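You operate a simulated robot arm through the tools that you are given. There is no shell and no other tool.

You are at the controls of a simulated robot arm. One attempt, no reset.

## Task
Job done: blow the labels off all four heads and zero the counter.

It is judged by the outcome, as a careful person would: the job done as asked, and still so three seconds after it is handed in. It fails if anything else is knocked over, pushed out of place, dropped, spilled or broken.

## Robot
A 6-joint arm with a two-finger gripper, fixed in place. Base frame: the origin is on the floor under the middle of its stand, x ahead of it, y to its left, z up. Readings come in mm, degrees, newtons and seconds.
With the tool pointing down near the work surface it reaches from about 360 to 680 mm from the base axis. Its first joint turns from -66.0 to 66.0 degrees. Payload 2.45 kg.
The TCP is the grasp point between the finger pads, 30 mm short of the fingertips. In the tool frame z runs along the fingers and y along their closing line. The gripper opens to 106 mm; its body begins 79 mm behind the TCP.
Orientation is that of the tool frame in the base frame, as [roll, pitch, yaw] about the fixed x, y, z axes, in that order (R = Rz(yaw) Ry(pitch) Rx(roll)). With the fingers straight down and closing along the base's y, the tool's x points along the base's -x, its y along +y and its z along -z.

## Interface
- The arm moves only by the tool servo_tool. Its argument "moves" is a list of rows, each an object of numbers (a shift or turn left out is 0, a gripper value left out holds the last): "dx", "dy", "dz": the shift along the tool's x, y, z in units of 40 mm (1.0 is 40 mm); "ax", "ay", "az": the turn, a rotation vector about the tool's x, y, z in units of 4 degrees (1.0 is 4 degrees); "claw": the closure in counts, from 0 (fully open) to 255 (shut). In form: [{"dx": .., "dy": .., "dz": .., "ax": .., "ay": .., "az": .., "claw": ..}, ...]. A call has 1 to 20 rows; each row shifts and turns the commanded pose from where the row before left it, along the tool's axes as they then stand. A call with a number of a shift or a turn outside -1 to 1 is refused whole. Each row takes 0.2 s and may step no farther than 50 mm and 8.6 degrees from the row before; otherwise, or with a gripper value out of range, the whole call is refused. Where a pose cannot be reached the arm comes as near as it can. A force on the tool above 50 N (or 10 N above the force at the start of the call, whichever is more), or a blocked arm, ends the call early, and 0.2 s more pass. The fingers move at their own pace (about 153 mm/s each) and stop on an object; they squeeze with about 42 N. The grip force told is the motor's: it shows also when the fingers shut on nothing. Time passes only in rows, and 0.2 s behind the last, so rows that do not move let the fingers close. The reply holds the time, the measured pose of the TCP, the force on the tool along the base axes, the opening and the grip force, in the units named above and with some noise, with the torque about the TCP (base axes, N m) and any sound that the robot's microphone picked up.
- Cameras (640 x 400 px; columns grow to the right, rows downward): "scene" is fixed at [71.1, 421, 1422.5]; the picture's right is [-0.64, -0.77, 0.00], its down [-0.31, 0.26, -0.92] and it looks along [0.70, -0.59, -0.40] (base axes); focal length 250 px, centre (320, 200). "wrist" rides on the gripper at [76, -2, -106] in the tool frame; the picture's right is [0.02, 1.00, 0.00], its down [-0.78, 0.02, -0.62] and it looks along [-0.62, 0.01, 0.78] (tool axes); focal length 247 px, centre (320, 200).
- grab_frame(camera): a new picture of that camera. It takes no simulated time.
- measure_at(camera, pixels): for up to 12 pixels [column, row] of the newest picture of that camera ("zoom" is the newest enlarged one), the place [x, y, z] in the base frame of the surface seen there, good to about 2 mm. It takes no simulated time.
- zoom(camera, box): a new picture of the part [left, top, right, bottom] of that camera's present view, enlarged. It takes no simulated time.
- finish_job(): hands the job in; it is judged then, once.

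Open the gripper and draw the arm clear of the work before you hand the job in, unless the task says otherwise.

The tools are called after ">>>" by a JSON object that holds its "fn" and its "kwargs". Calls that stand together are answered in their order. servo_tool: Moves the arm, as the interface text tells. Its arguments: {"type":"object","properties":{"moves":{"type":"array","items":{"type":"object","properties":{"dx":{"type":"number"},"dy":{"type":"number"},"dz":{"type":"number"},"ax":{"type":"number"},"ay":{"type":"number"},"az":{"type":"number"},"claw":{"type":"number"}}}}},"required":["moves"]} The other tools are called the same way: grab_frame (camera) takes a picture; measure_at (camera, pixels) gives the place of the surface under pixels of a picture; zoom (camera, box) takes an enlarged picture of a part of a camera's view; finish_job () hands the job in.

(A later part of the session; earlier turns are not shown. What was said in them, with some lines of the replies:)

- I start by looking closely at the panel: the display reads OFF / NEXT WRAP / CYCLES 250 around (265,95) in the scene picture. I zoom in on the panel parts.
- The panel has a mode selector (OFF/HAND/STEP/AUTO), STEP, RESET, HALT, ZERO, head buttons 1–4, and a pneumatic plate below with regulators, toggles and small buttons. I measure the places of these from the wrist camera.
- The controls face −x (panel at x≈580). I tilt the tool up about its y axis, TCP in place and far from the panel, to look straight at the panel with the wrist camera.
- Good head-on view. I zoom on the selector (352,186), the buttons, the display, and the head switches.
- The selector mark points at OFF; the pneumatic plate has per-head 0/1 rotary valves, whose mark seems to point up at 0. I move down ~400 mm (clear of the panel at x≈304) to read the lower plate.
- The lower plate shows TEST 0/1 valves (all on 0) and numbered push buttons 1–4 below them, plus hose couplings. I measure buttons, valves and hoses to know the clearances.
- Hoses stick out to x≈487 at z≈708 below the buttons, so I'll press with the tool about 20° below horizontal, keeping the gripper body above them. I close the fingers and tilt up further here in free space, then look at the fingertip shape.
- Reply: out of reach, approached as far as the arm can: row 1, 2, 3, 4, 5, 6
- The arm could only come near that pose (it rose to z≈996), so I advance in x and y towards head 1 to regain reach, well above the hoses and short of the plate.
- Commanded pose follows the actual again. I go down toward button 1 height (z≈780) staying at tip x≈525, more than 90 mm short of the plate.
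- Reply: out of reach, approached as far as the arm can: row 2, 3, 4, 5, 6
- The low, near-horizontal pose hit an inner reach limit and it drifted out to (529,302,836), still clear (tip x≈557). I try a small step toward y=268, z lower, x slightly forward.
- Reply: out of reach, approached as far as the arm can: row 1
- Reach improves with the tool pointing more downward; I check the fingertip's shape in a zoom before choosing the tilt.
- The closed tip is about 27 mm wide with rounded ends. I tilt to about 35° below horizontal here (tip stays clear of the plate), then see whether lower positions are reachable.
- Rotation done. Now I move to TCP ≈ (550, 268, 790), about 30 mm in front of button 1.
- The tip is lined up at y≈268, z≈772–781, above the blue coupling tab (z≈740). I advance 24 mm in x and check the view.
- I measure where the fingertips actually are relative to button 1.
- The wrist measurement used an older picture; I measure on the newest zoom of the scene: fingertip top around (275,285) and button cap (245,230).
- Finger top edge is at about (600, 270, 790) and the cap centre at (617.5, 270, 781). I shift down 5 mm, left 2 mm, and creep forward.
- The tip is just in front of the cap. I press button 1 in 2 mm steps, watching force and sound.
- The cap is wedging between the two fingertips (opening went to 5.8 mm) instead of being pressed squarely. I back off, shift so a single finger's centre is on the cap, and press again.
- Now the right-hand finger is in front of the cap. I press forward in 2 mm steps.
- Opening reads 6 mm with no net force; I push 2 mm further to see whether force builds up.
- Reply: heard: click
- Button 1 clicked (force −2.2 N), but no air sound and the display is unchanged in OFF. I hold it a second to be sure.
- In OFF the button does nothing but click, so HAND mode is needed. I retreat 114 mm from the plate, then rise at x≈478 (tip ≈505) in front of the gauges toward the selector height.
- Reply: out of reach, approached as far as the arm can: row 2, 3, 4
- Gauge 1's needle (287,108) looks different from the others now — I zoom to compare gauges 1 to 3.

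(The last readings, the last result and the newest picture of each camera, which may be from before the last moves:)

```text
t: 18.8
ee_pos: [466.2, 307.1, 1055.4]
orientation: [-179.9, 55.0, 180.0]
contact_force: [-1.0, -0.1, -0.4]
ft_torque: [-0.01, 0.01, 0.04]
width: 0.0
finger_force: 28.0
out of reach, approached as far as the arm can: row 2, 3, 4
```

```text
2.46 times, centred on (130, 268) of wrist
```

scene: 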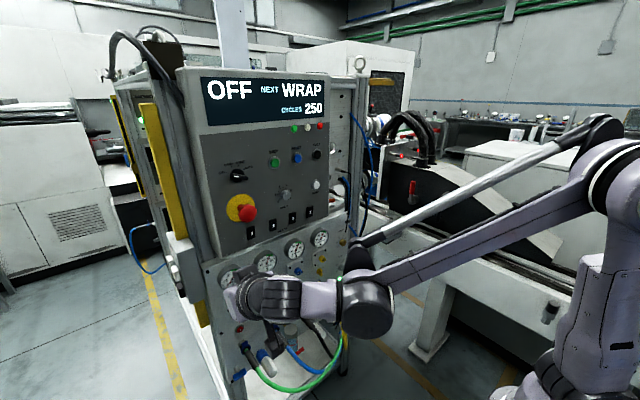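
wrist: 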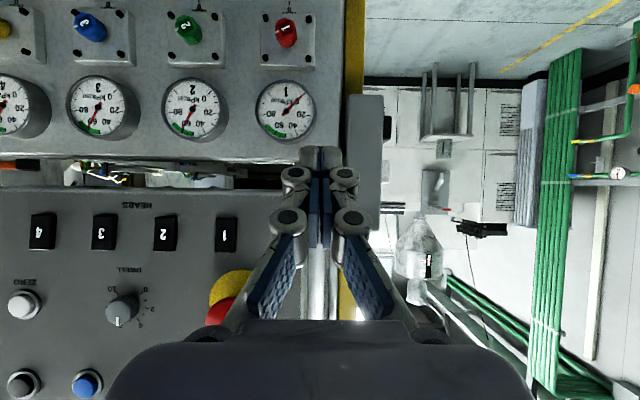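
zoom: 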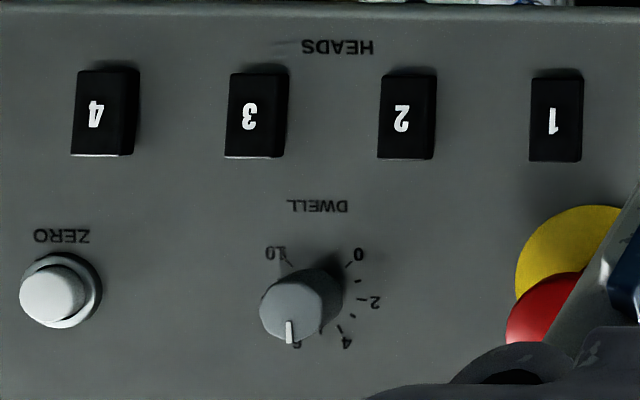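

Gauge 1 dropped from 60 to 0 while gauges 2 and 3 still read 60, so button 1 did release head 1's label even with the selector at OFF; only the other three remain. I measure the knob protrusions before approaching columns 2–4.

>>> {"fn": "measure_at", "kwargs": {"camera": "wrist", "pixels": [[288, 27], [285, 110], [188, 25], [194, 107], [228, 232], [230, 300], [225, 318], [262, 55], [180, 92], [23, 305]]}}

>>> {"fn": "servo_tool", "kwargs": {"moves": [{"ay": 1}, {"ay": 1}, {"dx": 0.1535, "dz": 0.239, "dy": -0.94}, {"dx": 0.1535, "dz": 0.239, "dy": -0.94}, {"dx": 0.1535, "dz": 0.239, "dy": -0.94}, {"dx": 0.1535, "dz": 0.239, "dy": -0.94}, {"dx": 0.1535, "dz": 0.239, "dy": -0.94}]}}

>>> {"fn": "grab_frame", "kwargs": {"camera": "wrist"}}

>>> {"fn": "grab_frame", "kwargs": {"camera": "scene"}}

```text
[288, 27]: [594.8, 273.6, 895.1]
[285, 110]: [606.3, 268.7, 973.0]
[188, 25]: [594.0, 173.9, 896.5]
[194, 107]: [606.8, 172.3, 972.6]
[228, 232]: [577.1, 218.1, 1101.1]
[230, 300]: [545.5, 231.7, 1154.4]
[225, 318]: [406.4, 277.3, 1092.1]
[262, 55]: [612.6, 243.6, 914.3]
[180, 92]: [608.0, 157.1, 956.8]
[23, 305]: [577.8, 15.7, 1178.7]
```

```text
t: 20.4
ee_pos: [483.3, 121.7, 999.2]
orientation: [179.9, 47.0, -179.9]
contact_force: [0.2, 0.4, -0.4]
ft_torque: [0.03, -0.01, 0.0]
width: 0.0
finger_force: 28.7
```

```text
taken
```

wrist: 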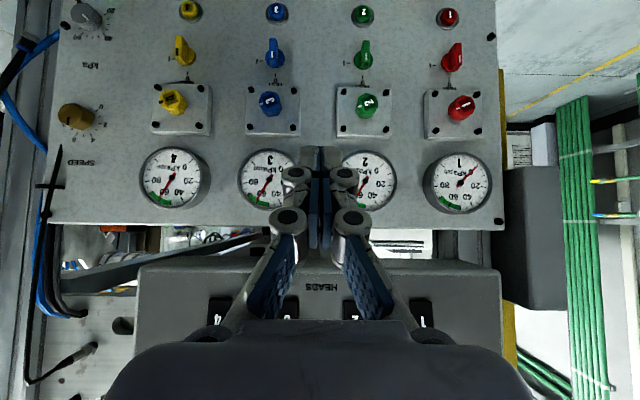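

```text
taken
```

scene: 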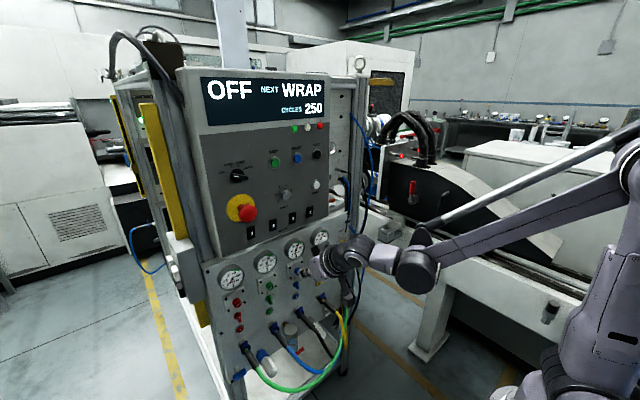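

Gauge 1 at (458,180) reads 0, gauges 2–4 read 60. I descend between columns 2 and 3 (y≈119) toward button height.

>>> {"fn": "servo_tool", "kwargs": {"moves": [{"dx": 0.2825, "dz": 0.789, "dy": -0.015}, {"dx": 0.2825, "dz": 0.789, "dy": -0.015}, {"dx": 0.2825, "dz": 0.789, "dy": -0.015}, {"dx": 0.2825, "dz": 0.789, "dy": -0.015}, {"dx": 0.2825, "dz": 0.789, "dy": -0.015}]}}

>>> {"fn": "grab_frame", "kwargs": {"camera": "scene"}}

>>> {"fn": "grab_frame", "kwargs": {"camera": "wrist"}}

```text
t: 21.6
ee_pos: [560.8, 116.3, 849.9]
orientation: [-180.0, 47.1, -179.9]
contact_force: [-0.1, 0.0, 0.1]
ft_torque: [0.0, 0.04, -0.02]
width: 0.0
finger_force: 28.5
```

```text
taken
```

scene: 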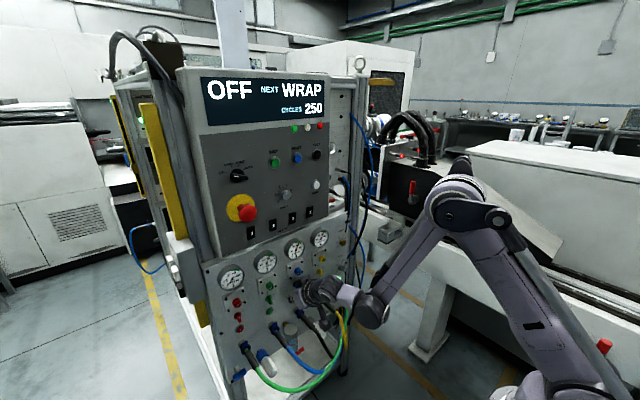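

```text
taken
```

wrist: 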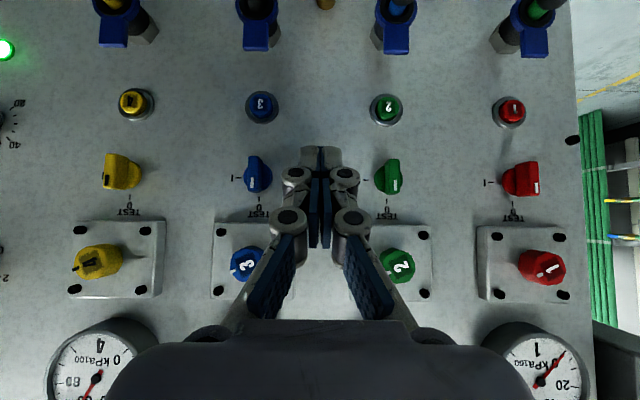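

Clear between toggles 2 and 3. I continue down to z≈792 at x≈570.

>>> {"fn": "servo_tool", "kwargs": {"moves": [{"dx": 0.45, "dz": 0.577, "dy": 0.025}, {"dx": 0.45, "dz": 0.577, "dy": 0.025}]}}

>>> {"fn": "grab_frame", "kwargs": {"camera": "wrist"}}

>>> {"fn": "zoom", "kwargs": {"camera": "scene", "box": [240, 270, 340, 332]}}

```text
t: 22.2
ee_pos: [571.5, 118.7, 792.5]
orientation: [180.0, 47.2, 180.0]
contact_force: [-0.3, -0.2, -0.5]
ft_torque: [0.01, 0.03, -0.04]
width: 0.0
finger_force: 28.3
```

```text
taken
```

wrist: 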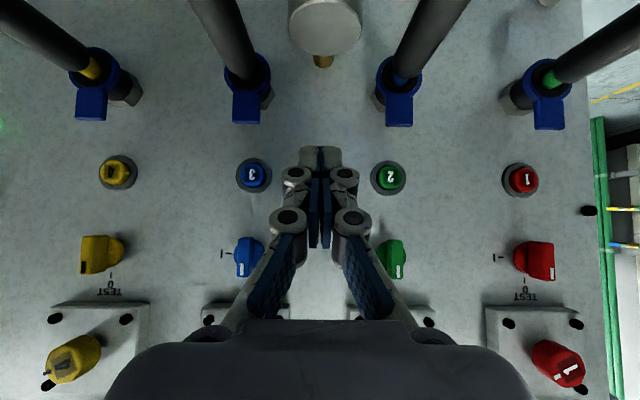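

```text
6.40 times, centred on (290, 301) of scene
```

zoom: 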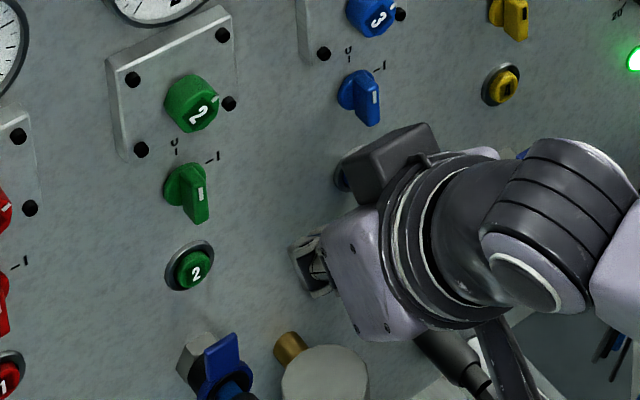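

Reachable. I measure buttons 2, 3 and 4 in this close picture: (389,176), (253,176), (115,172).

>>> {"fn": "measure_at", "kwargs": {"camera": "wrist", "pixels": [[389, 176], [253, 176], [114, 172], [523, 179], [392, 262], [245, 262], [400, 110], [247, 110]]}}

```text
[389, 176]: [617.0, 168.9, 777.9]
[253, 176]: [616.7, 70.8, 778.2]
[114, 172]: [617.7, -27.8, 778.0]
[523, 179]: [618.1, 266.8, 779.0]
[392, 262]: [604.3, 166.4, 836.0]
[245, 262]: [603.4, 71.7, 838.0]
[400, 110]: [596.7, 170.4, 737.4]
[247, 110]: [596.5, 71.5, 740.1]
```

Button 2 is at (617, 168.5, 779). I shift sideways to y≈161.5 so the +y finger faces it, then advance 12 mm.

>>> {"fn": "servo_tool", "kwargs": {"moves": [{"dy": 0.535}, {"dy": 0.535}, {"dx": -0.1, "dz": 0.11}, {"dx": -0.1, "dz": 0.11}]}}

>>> {"fn": "zoom", "kwargs": {"camera": "scene", "box": [250, 290, 300, 321]}}

>>> {"fn": "zoom", "kwargs": {"camera": "wrist", "box": [240, 110, 400, 210]}}

```text
t: 23.2
ee_pos: [581.5, 160.9, 793.4]
orientation: [-179.9, 46.9, 180.0]
contact_force: [-0.1, -0.7, -0.6]
ft_torque: [-0.02, 0.0, 0.02]
width: 0.0
finger_force: 28.6
```

```text
12.80 times, centred on (275, 306) of scene
```

zoom: 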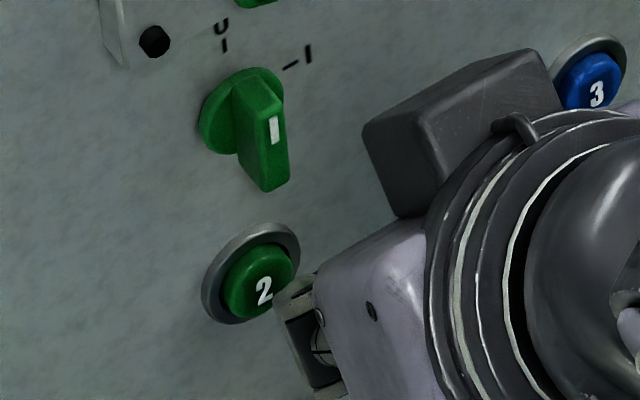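

```text
4.00 times, centred on (320, 160) of wrist
```

zoom: 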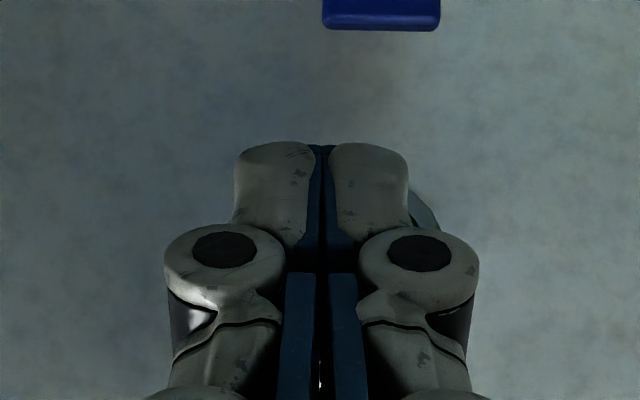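

Aligned in front of button 2. I press forward in 2 mm steps and listen for the click.

>>> {"fn": "servo_tool", "kwargs": {"moves": [{"dx": -0.0341, "dz": 0.0366}, {"dx": -0.0341, "dz": 0.0366}, {"dx": -0.0341, "dz": 0.0366}, {"dx": -0.0341, "dz": 0.0366}]}}

```text
t: 24.2
ee_pos: [590.1, 162.3, 794.4]
orientation: [-179.9, 46.9, -179.9]
contact_force: [-0.1, -0.8, -0.3]
ft_torque: [0.01, 0.01, 0.03]
width: 0.0
finger_force: 28.4
```

No contact yet (force ≈0); continue two more 2 mm steps, holding z slightly lower.

>>> {"fn": "servo_tool", "kwargs": {"moves": [{"dx": -0.0, "dz": 0.07}, {"dx": -0.0341, "dz": 0.0366}]}}

>>> {"fn": "zoom", "kwargs": {"camera": "scene", "box": [250, 290, 300, 321]}}

```text
t: 24.8
ee_pos: [595.6, 160.6, 791.7]
orientation: [180.0, 47.0, -180.0]
contact_force: [-5.6, -0.5, 0.8]
ft_torque: [-0.02, 0.04, -0.02]
width: 0.0
finger_force: 29.1
heard: click
```

```text
12.80 times, centred on (275, 306) of scene
```

zoom: 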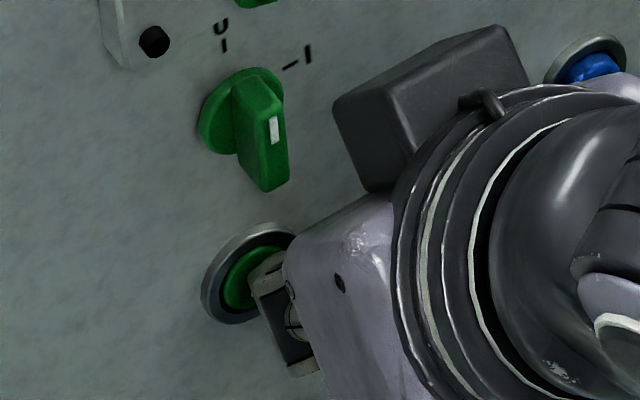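

Button 2 clicked at −5.6 N. I hold it about a second and look at gauges 1 and 2 in the scene camera.

>>> {"fn": "servo_tool", "kwargs": {"moves": [{}, {}, {}, {}, {}]}}

>>> {"fn": "zoom", "kwargs": {"camera": "scene", "box": [210, 220, 340, 301]}}

```text
t: 26.0
ee_pos: [594.4, 161.8, 791.7]
orientation: [180.0, 47.0, 180.0]
contact_force: [-5.9, -2.2, -1.7]
ft_torque: [-0.02, 0.13, 0.04]
width: 6.0
finger_force: 28.1
```

```text
4.92 times, centred on (275, 260) of scene
```

zoom: 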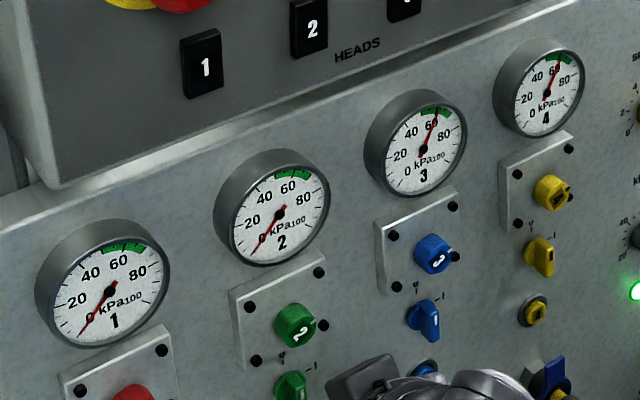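

Gauges 1 and 2 both read 0, 3 and 4 still 60. I back off 21 mm and shift sideways to face button 3 with the −y finger (TCP y≈78).

>>> {"fn": "servo_tool", "kwargs": {"moves": [{"dx": 0.18, "dz": -0.192}, {"dx": 0.18, "dz": -0.192}, {"dy": -0.7}, {"dy": -0.7}, {"dy": -0.7}]}}

>>> {"fn": "zoom", "kwargs": {"camera": "scene", "box": [270, 270, 350, 320]}}

>>> {"fn": "zoom", "kwargs": {"camera": "wrist", "box": [240, 110, 400, 210]}}

```text
t: 27.2
ee_pos: [572.3, 76.3, 792.4]
orientation: [-179.9, 47.0, -179.9]
contact_force: [0.0, -0.1, 0.2]
ft_torque: [0.0, 0.01, -0.01]
width: 0.0
finger_force: 28.6
```

```text
8.00 times, centred on (310, 295) of scene
```

zoom: 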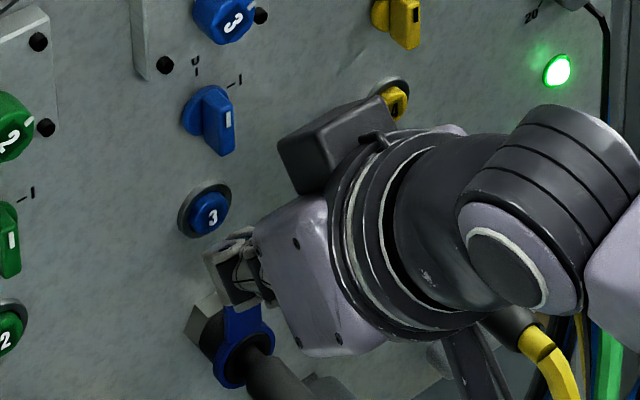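

```text
4.00 times, centred on (320, 160) of wrist
```

zoom: 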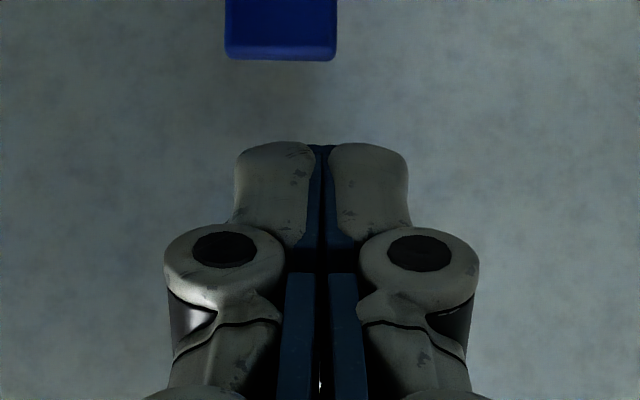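

Faces button 3. I advance 16 mm, then press in 2 mm steps.

>>> {"fn": "servo_tool", "kwargs": {"moves": [{"dx": -0.1364, "dz": 0.1462}, {"dx": -0.1364, "dz": 0.1462}, {"dx": -0.0341, "dz": 0.0366}, {"dx": -0.0341, "dz": 0.0366}, {"dx": -0.0341, "dz": 0.0366}]}}

```text
t: 28.4
ee_pos: [594.1, 77.3, 791.2]
orientation: [180.0, 47.0, -180.0]
contact_force: [-9.2, -0.6, 0.6]
ft_torque: [-0.01, 0.07, -0.02]
width: 6.0
finger_force: 28.4
heard: click
```

Button 3 clicked at −9 N. I hold it a second and check the gauges.

>>> {"fn": "servo_tool", "kwargs": {"moves": [{}, {}, {}, {}]}}

>>> {"fn": "zoom", "kwargs": {"camera": "scene", "box": [210, 220, 340, 301]}}

```text
t: 29.4
ee_pos: [595.7, 78.0, 792.5]
orientation: [179.9, 47.0, -180.0]
contact_force: [-10.5, -0.5, -3.0]
ft_torque: [-0.01, 0.17, 0.04]
width: 5.9
finger_force: 28.3
```

```text
4.92 times, centred on (275, 260) of scene
```

zoom: 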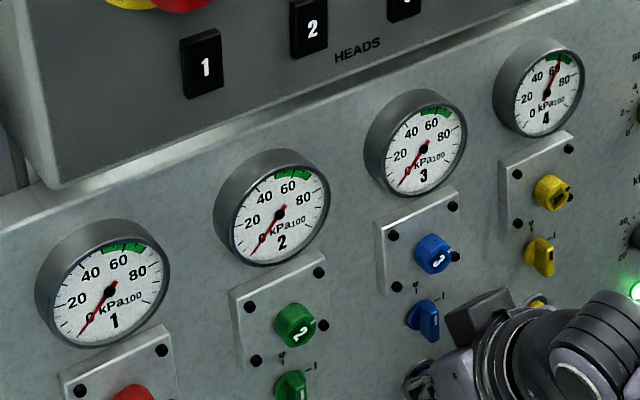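

Gauges 1–3 are at 0. I back off 20 mm and shift to face button 4 (TCP y≈−21).

>>> {"fn": "servo_tool", "kwargs": {"moves": [{"dx": 0.175, "dz": -0.187}, {"dx": 0.175, "dz": -0.187}, {"dy": -0.825}, {"dy": -0.825}, {"dy": -0.825}]}}

>>> {"fn": "zoom", "kwargs": {"camera": "scene", "box": [290, 250, 370, 300]}}

>>> {"fn": "zoom", "kwargs": {"camera": "wrist", "box": [160, 60, 480, 260]}}

```text
t: 30.6
ee_pos: [580.0, -21.2, 794.3]
orientation: [179.9, 47.0, -179.9]
contact_force: [0.0, 0.2, -0.8]
ft_torque: [0.01, 0.03, 0.02]
width: 0.3
finger_force: 28.6
out of reach, approached as far as the arm can: row 4
```

```text
8.00 times, centred on (330, 275) of scene
```

zoom: 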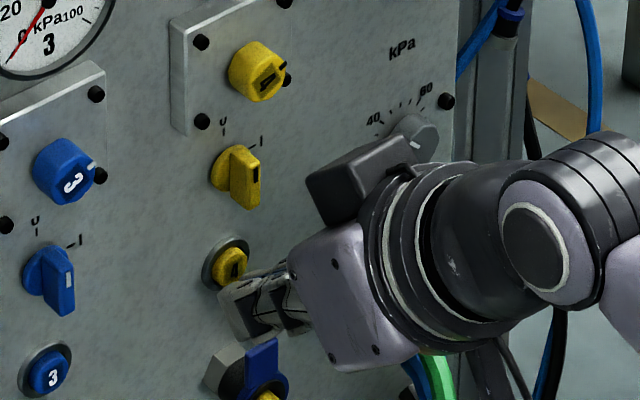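

```text
2.00 times, centred on (320, 160) of wrist
```

zoom: 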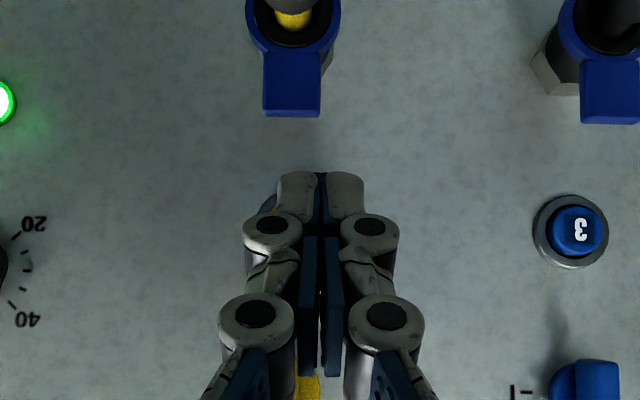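

Slight reach-limited shift to x=580, still clear of the cap. I press button 4 in small steps.

>>> {"fn": "servo_tool", "kwargs": {"moves": [{"dx": -0.0566, "dz": 0.152}, {"dx": -0.0341, "dz": 0.0366}, {"dx": -0.0341, "dz": 0.0366}, {"dx": -0.0341, "dz": 0.0366}, {"dx": -0.0341, "dz": 0.0366}]}}

```text
t: 31.8
ee_pos: [593.0, -21.7, 791.9]
orientation: [180.0, 47.0, 180.0]
contact_force: [-2.2, -1.4, 0.1]
ft_torque: [-0.03, 0.02, -0.02]
width: 0.0
finger_force: 28.9
heard: click
```

Button 4 clicked. I hold it a second and check all gauges.

>>> {"fn": "servo_tool", "kwargs": {"moves": [{"dx": -0.017, "dz": 0.018}, {}, {}, {}]}}

>>> {"fn": "zoom", "kwargs": {"camera": "scene", "box": [210, 220, 340, 301]}}

>>> {"fn": "grab_frame", "kwargs": {"camera": "scene"}}

```text
t: 32.8
ee_pos: [593.5, -21.1, 790.9]
orientation: [179.9, 47.1, 180.0]
contact_force: [-4.3, -1.3, -1.8]
ft_torque: [-0.02, 0.09, -0.03]
width: 0.0
finger_force: 28.5
```

```text
4.92 times, centred on (275, 260) of scene
```

zoom: 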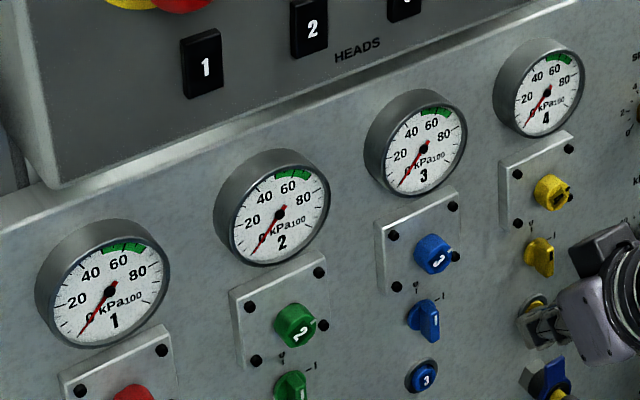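

```text
taken
```

scene: 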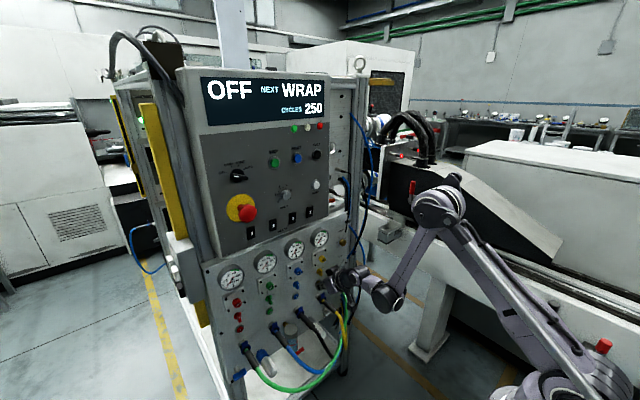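

All four gauges read 0: heads cleared. Now I retreat along the tool axis away from the plate and rise toward the ZERO button (white, around (578, 13, 1180)).

>>> {"fn": "servo_tool", "kwargs": {"moves": [{"dz": -0.5}, {"dz": -1}, {"dz": -1}, {"dz": -1}, {"dz": -1}, {"dx": -0.731, "dz": -0.682}, {"dx": -0.731, "dz": -0.682}, {"dx": -0.731, "dz": -0.682}, {"dx": -0.731, "dz": -0.682}, {"dx": -0.731, "dz": -0.682}]}}

>>> {"fn": "grab_frame", "kwargs": {"camera": "wrist"}}

>>> {"fn": "grab_frame", "kwargs": {"camera": "scene"}}

```text
t: 35.0
ee_pos: [462.8, -22.0, 1115.8]
orientation: [179.9, 47.0, -180.0]
contact_force: [-1.1, 0.0, 0.0]
ft_torque: [-0.01, -0.02, -0.01]
width: 0.2
finger_force: 28.2
```

```text
taken
```

wrist: 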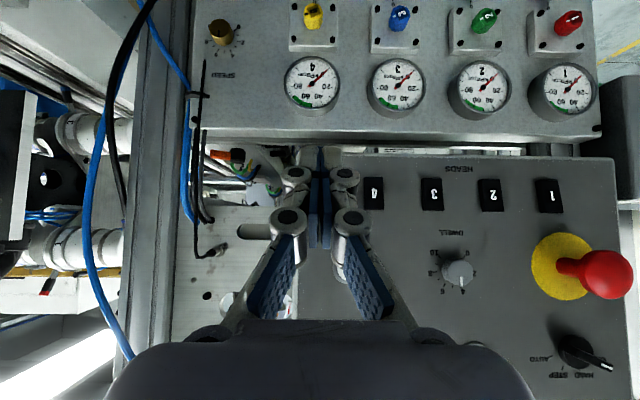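

```text
taken
```

scene: 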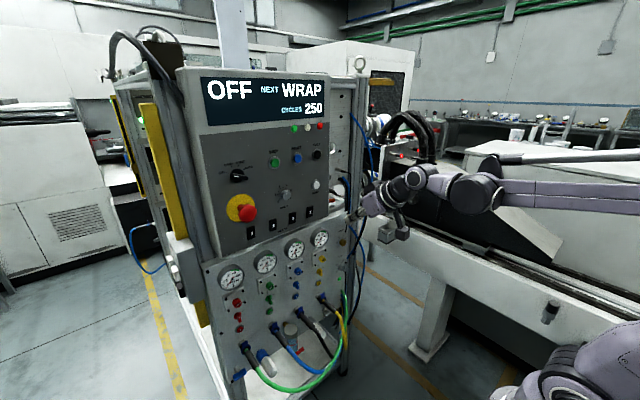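

All four gauges at 0 stay so. I zoom the scene camera on the ZERO button and measure it.

>>> {"fn": "zoom", "kwargs": {"camera": "scene", "box": [295, 140, 345, 202]}}

>>> {"fn": "measure_at", "kwargs": {"camera": "scene", "pixels": [[317, 186], [318, 184], [315, 189], [318, 155], [309, 213], [325, 190]]}}

```text
6.45 times, centred on (320, 171) of scene
```

zoom: 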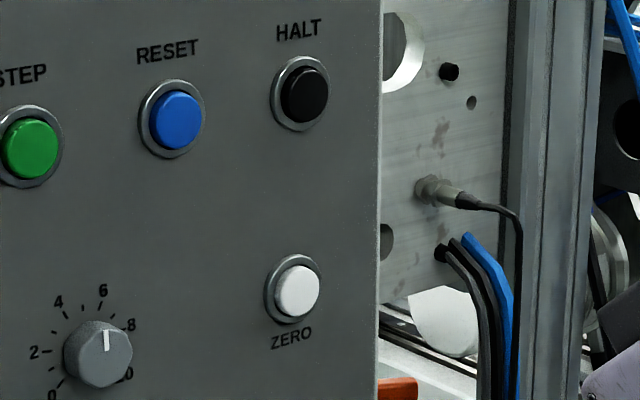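

```text
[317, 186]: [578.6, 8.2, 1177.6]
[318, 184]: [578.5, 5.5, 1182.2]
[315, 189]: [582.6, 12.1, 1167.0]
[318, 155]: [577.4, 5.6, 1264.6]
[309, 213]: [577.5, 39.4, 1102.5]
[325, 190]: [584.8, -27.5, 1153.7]
```

>>> {"fn": "measure_at", "kwargs": {"camera": "zoom", "pixels": [[297, 292], [297, 270], [297, 312], [281, 292], [314, 290], [268, 300], [340, 300], [305, 95]]}}

```text
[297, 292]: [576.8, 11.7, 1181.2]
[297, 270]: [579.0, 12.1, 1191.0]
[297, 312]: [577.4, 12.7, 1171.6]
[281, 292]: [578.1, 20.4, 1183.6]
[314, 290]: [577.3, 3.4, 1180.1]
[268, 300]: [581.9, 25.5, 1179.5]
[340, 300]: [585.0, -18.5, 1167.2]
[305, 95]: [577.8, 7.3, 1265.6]
```

ZERO cap centre is about (577.5, 12, 1181). I tilt to 25° below horizontal and move to about 35 mm in front of it, with the −y finger lined up.

>>> {"fn": "servo_tool", "kwargs": {"moves": [{"ay": -1}, {"ay": -1}, {"ay": -1}, {"ay": -1}, {"ay": -0.5}, {"dx": -0.68, "dz": 0.115, "dy": 0.3425}, {"dx": -0.68, "dz": 0.115, "dy": 0.3425}, {"dx": -0.68, "dz": 0.115, "dy": 0.3425}]}}

>>> {"fn": "zoom", "kwargs": {"camera": "scene", "box": [290, 150, 370, 200]}}

>>> {"fn": "grab_frame", "kwargs": {"camera": "wrist"}}

```text
t: 36.8
ee_pos: [508.5, 20.8, 1185.2]
orientation: [179.8, 65.0, 180.0]
contact_force: [0.0, 0.5, 0.0]
ft_torque: [-0.03, 0.03, 0.01]
width: 0.0
finger_force: 28.7
```

```text
8.00 times, centred on (330, 175) of scene
```

zoom: 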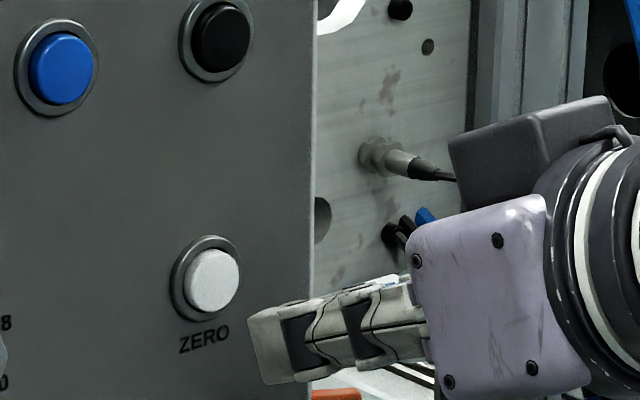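

```text
taken
```

wrist: 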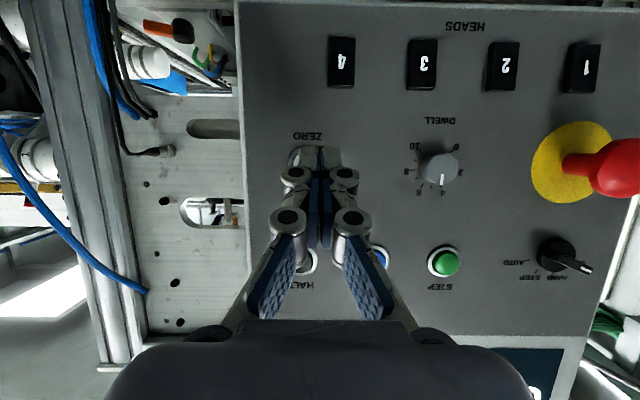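

Lined up with ZERO. I advance 30 mm, then press in 2 mm steps.

>>> {"fn": "servo_tool", "kwargs": {"moves": [{"dx": -0.1586, "dz": 0.34, "dy": -0.02}, {"dx": -0.1586, "dz": 0.34, "dy": -0.02}, {"dx": -0.0212, "dz": 0.0453}, {"dx": -0.0212, "dz": 0.0453}, {"dx": -0.0212, "dz": 0.0453}]}}

>>> {"fn": "zoom", "kwargs": {"camera": "scene", "box": [290, 150, 370, 200]}}

```text
t: 38.0
ee_pos: [544.7, 18.5, 1183.0]
orientation: [-180.0, 64.9, -180.0]
contact_force: [-0.4, -0.4, -0.2]
ft_torque: [-0.01, -0.02, 0.0]
width: 0.2
finger_force: 28.3
```

```text
8.00 times, centred on (330, 175) of scene
```

zoom: 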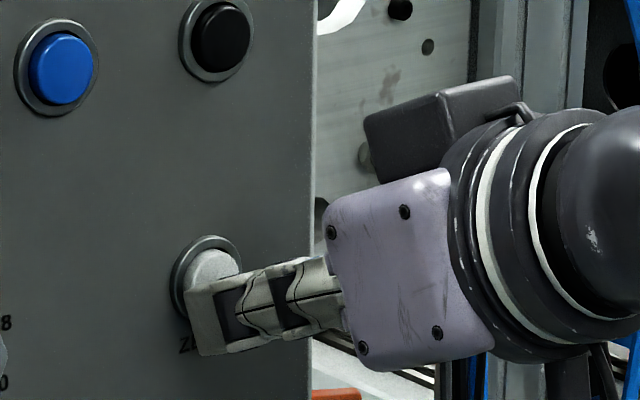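

The fingertip is just at the cap. I press further in 2 mm steps.

>>> {"fn": "servo_tool", "kwargs": {"moves": [{"dx": -0.0212, "dz": 0.0453}, {"dx": -0.0212, "dz": 0.0453}, {"dx": -0.0212, "dz": 0.0453}]}}

>>> {"fn": "zoom", "kwargs": {"camera": "scene", "box": [180, 60, 340, 160]}}

```text
t: 38.8
ee_pos: [550.6, 18.9, 1182.5]
orientation: [-180.0, 64.9, -180.0]
contact_force: [-1.5, 0.8, 1.0]
ft_torque: [0.0, -0.01, -0.01]
width: 6.1
finger_force: 28.3
heard: click
```

```text
4.00 times, centred on (260, 110) of scene
```

zoom: 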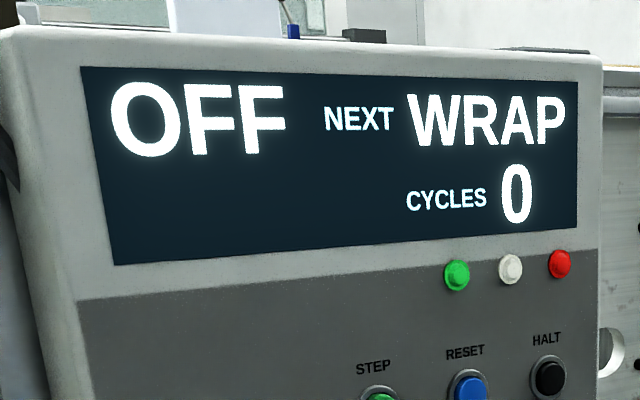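

The counter reads 0. I back straight off from the panel and open the gripper once well clear.

>>> {"fn": "servo_tool", "kwargs": {"moves": [{"dx": 0.2, "dz": -0.43}, {"dx": 0.423, "dz": -0.906}, {"dx": 0.423, "dz": -0.906}, {"dx": 0.423, "dz": -0.906}, {"dx": 0.423, "dz": -0.906}, {"claw": 0}, {}, {}, {}]}}

>>> {"fn": "grab_frame", "kwargs": {"camera": "scene"}}

>>> {"fn": "grab_frame", "kwargs": {"camera": "wrist"}}

>>> {"fn": "zoom", "kwargs": {"camera": "scene", "box": [180, 60, 340, 160]}}

>>> {"fn": "zoom", "kwargs": {"camera": "scene", "box": [205, 220, 365, 320]}}

```text
t: 40.8
ee_pos: [370.4, 18.8, 1183.5]
orientation: [180.0, 65.0, -180.0]
contact_force: [0.0, -0.5, -0.7]
ft_torque: [0.03, 0.0, 0.02]
width: 105.9
finger_force: 0.1
```

```text
taken
```

scene: 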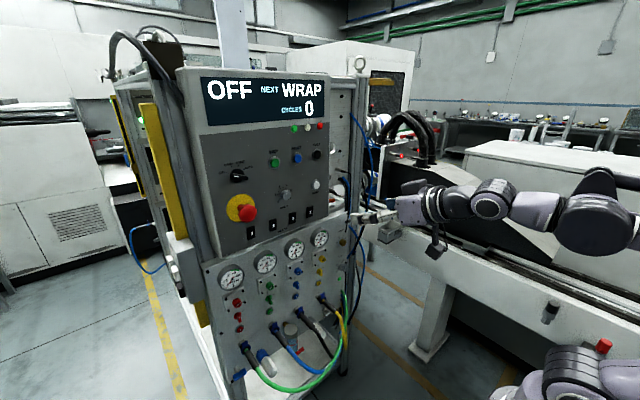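

```text
taken
```

wrist: 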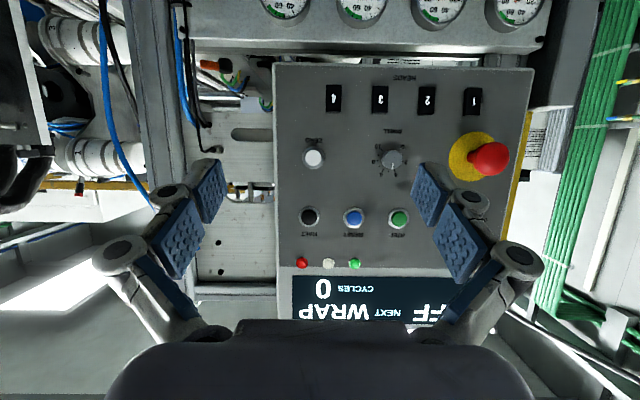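

```text
4.00 times, centred on (260, 110) of scene
```

zoom: 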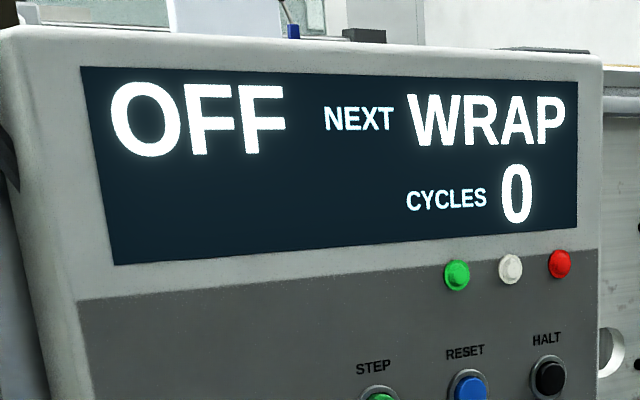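

```text
4.00 times, centred on (285, 270) of scene
```

zoom: 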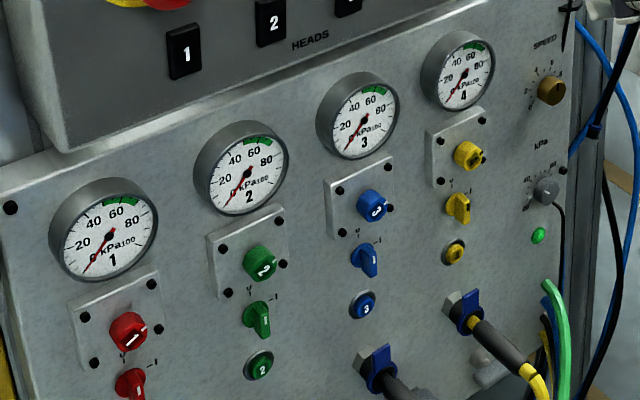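

All four gauges read 0, and the vacuum lamp on the plate went out. The counter shows 0. The selector, TEST valves, knobs and hoses are unchanged, the gripper is open and the arm is clear, so I hand the job in.

>>> {"fn": "finish_job", "kwargs": {}}

```text
The job is handed in.
```

All four heads should be clear of labels and the cycle counter is at zero; I have handed the job in.

- **Heads:** I pressed the numbered buttons 1 to 4 on the lower plate. Each one clicked, and its gauge fell from 60 to 0 and stayed there. The green lamp on that plate went out after the fourth. I could not see the labels themselves, so the gauges and the lamp are my evidence that they came off.
- **Counter:** I pressed ZERO, and the display went from 250 cycles to 0.
- **Everything else:** The blow-off buttons worked with the mode selector at OFF, so I never turned it. The TEST valves, regulators and hoses look as they did at the start. The gripper is open and the arm is back from the panel.
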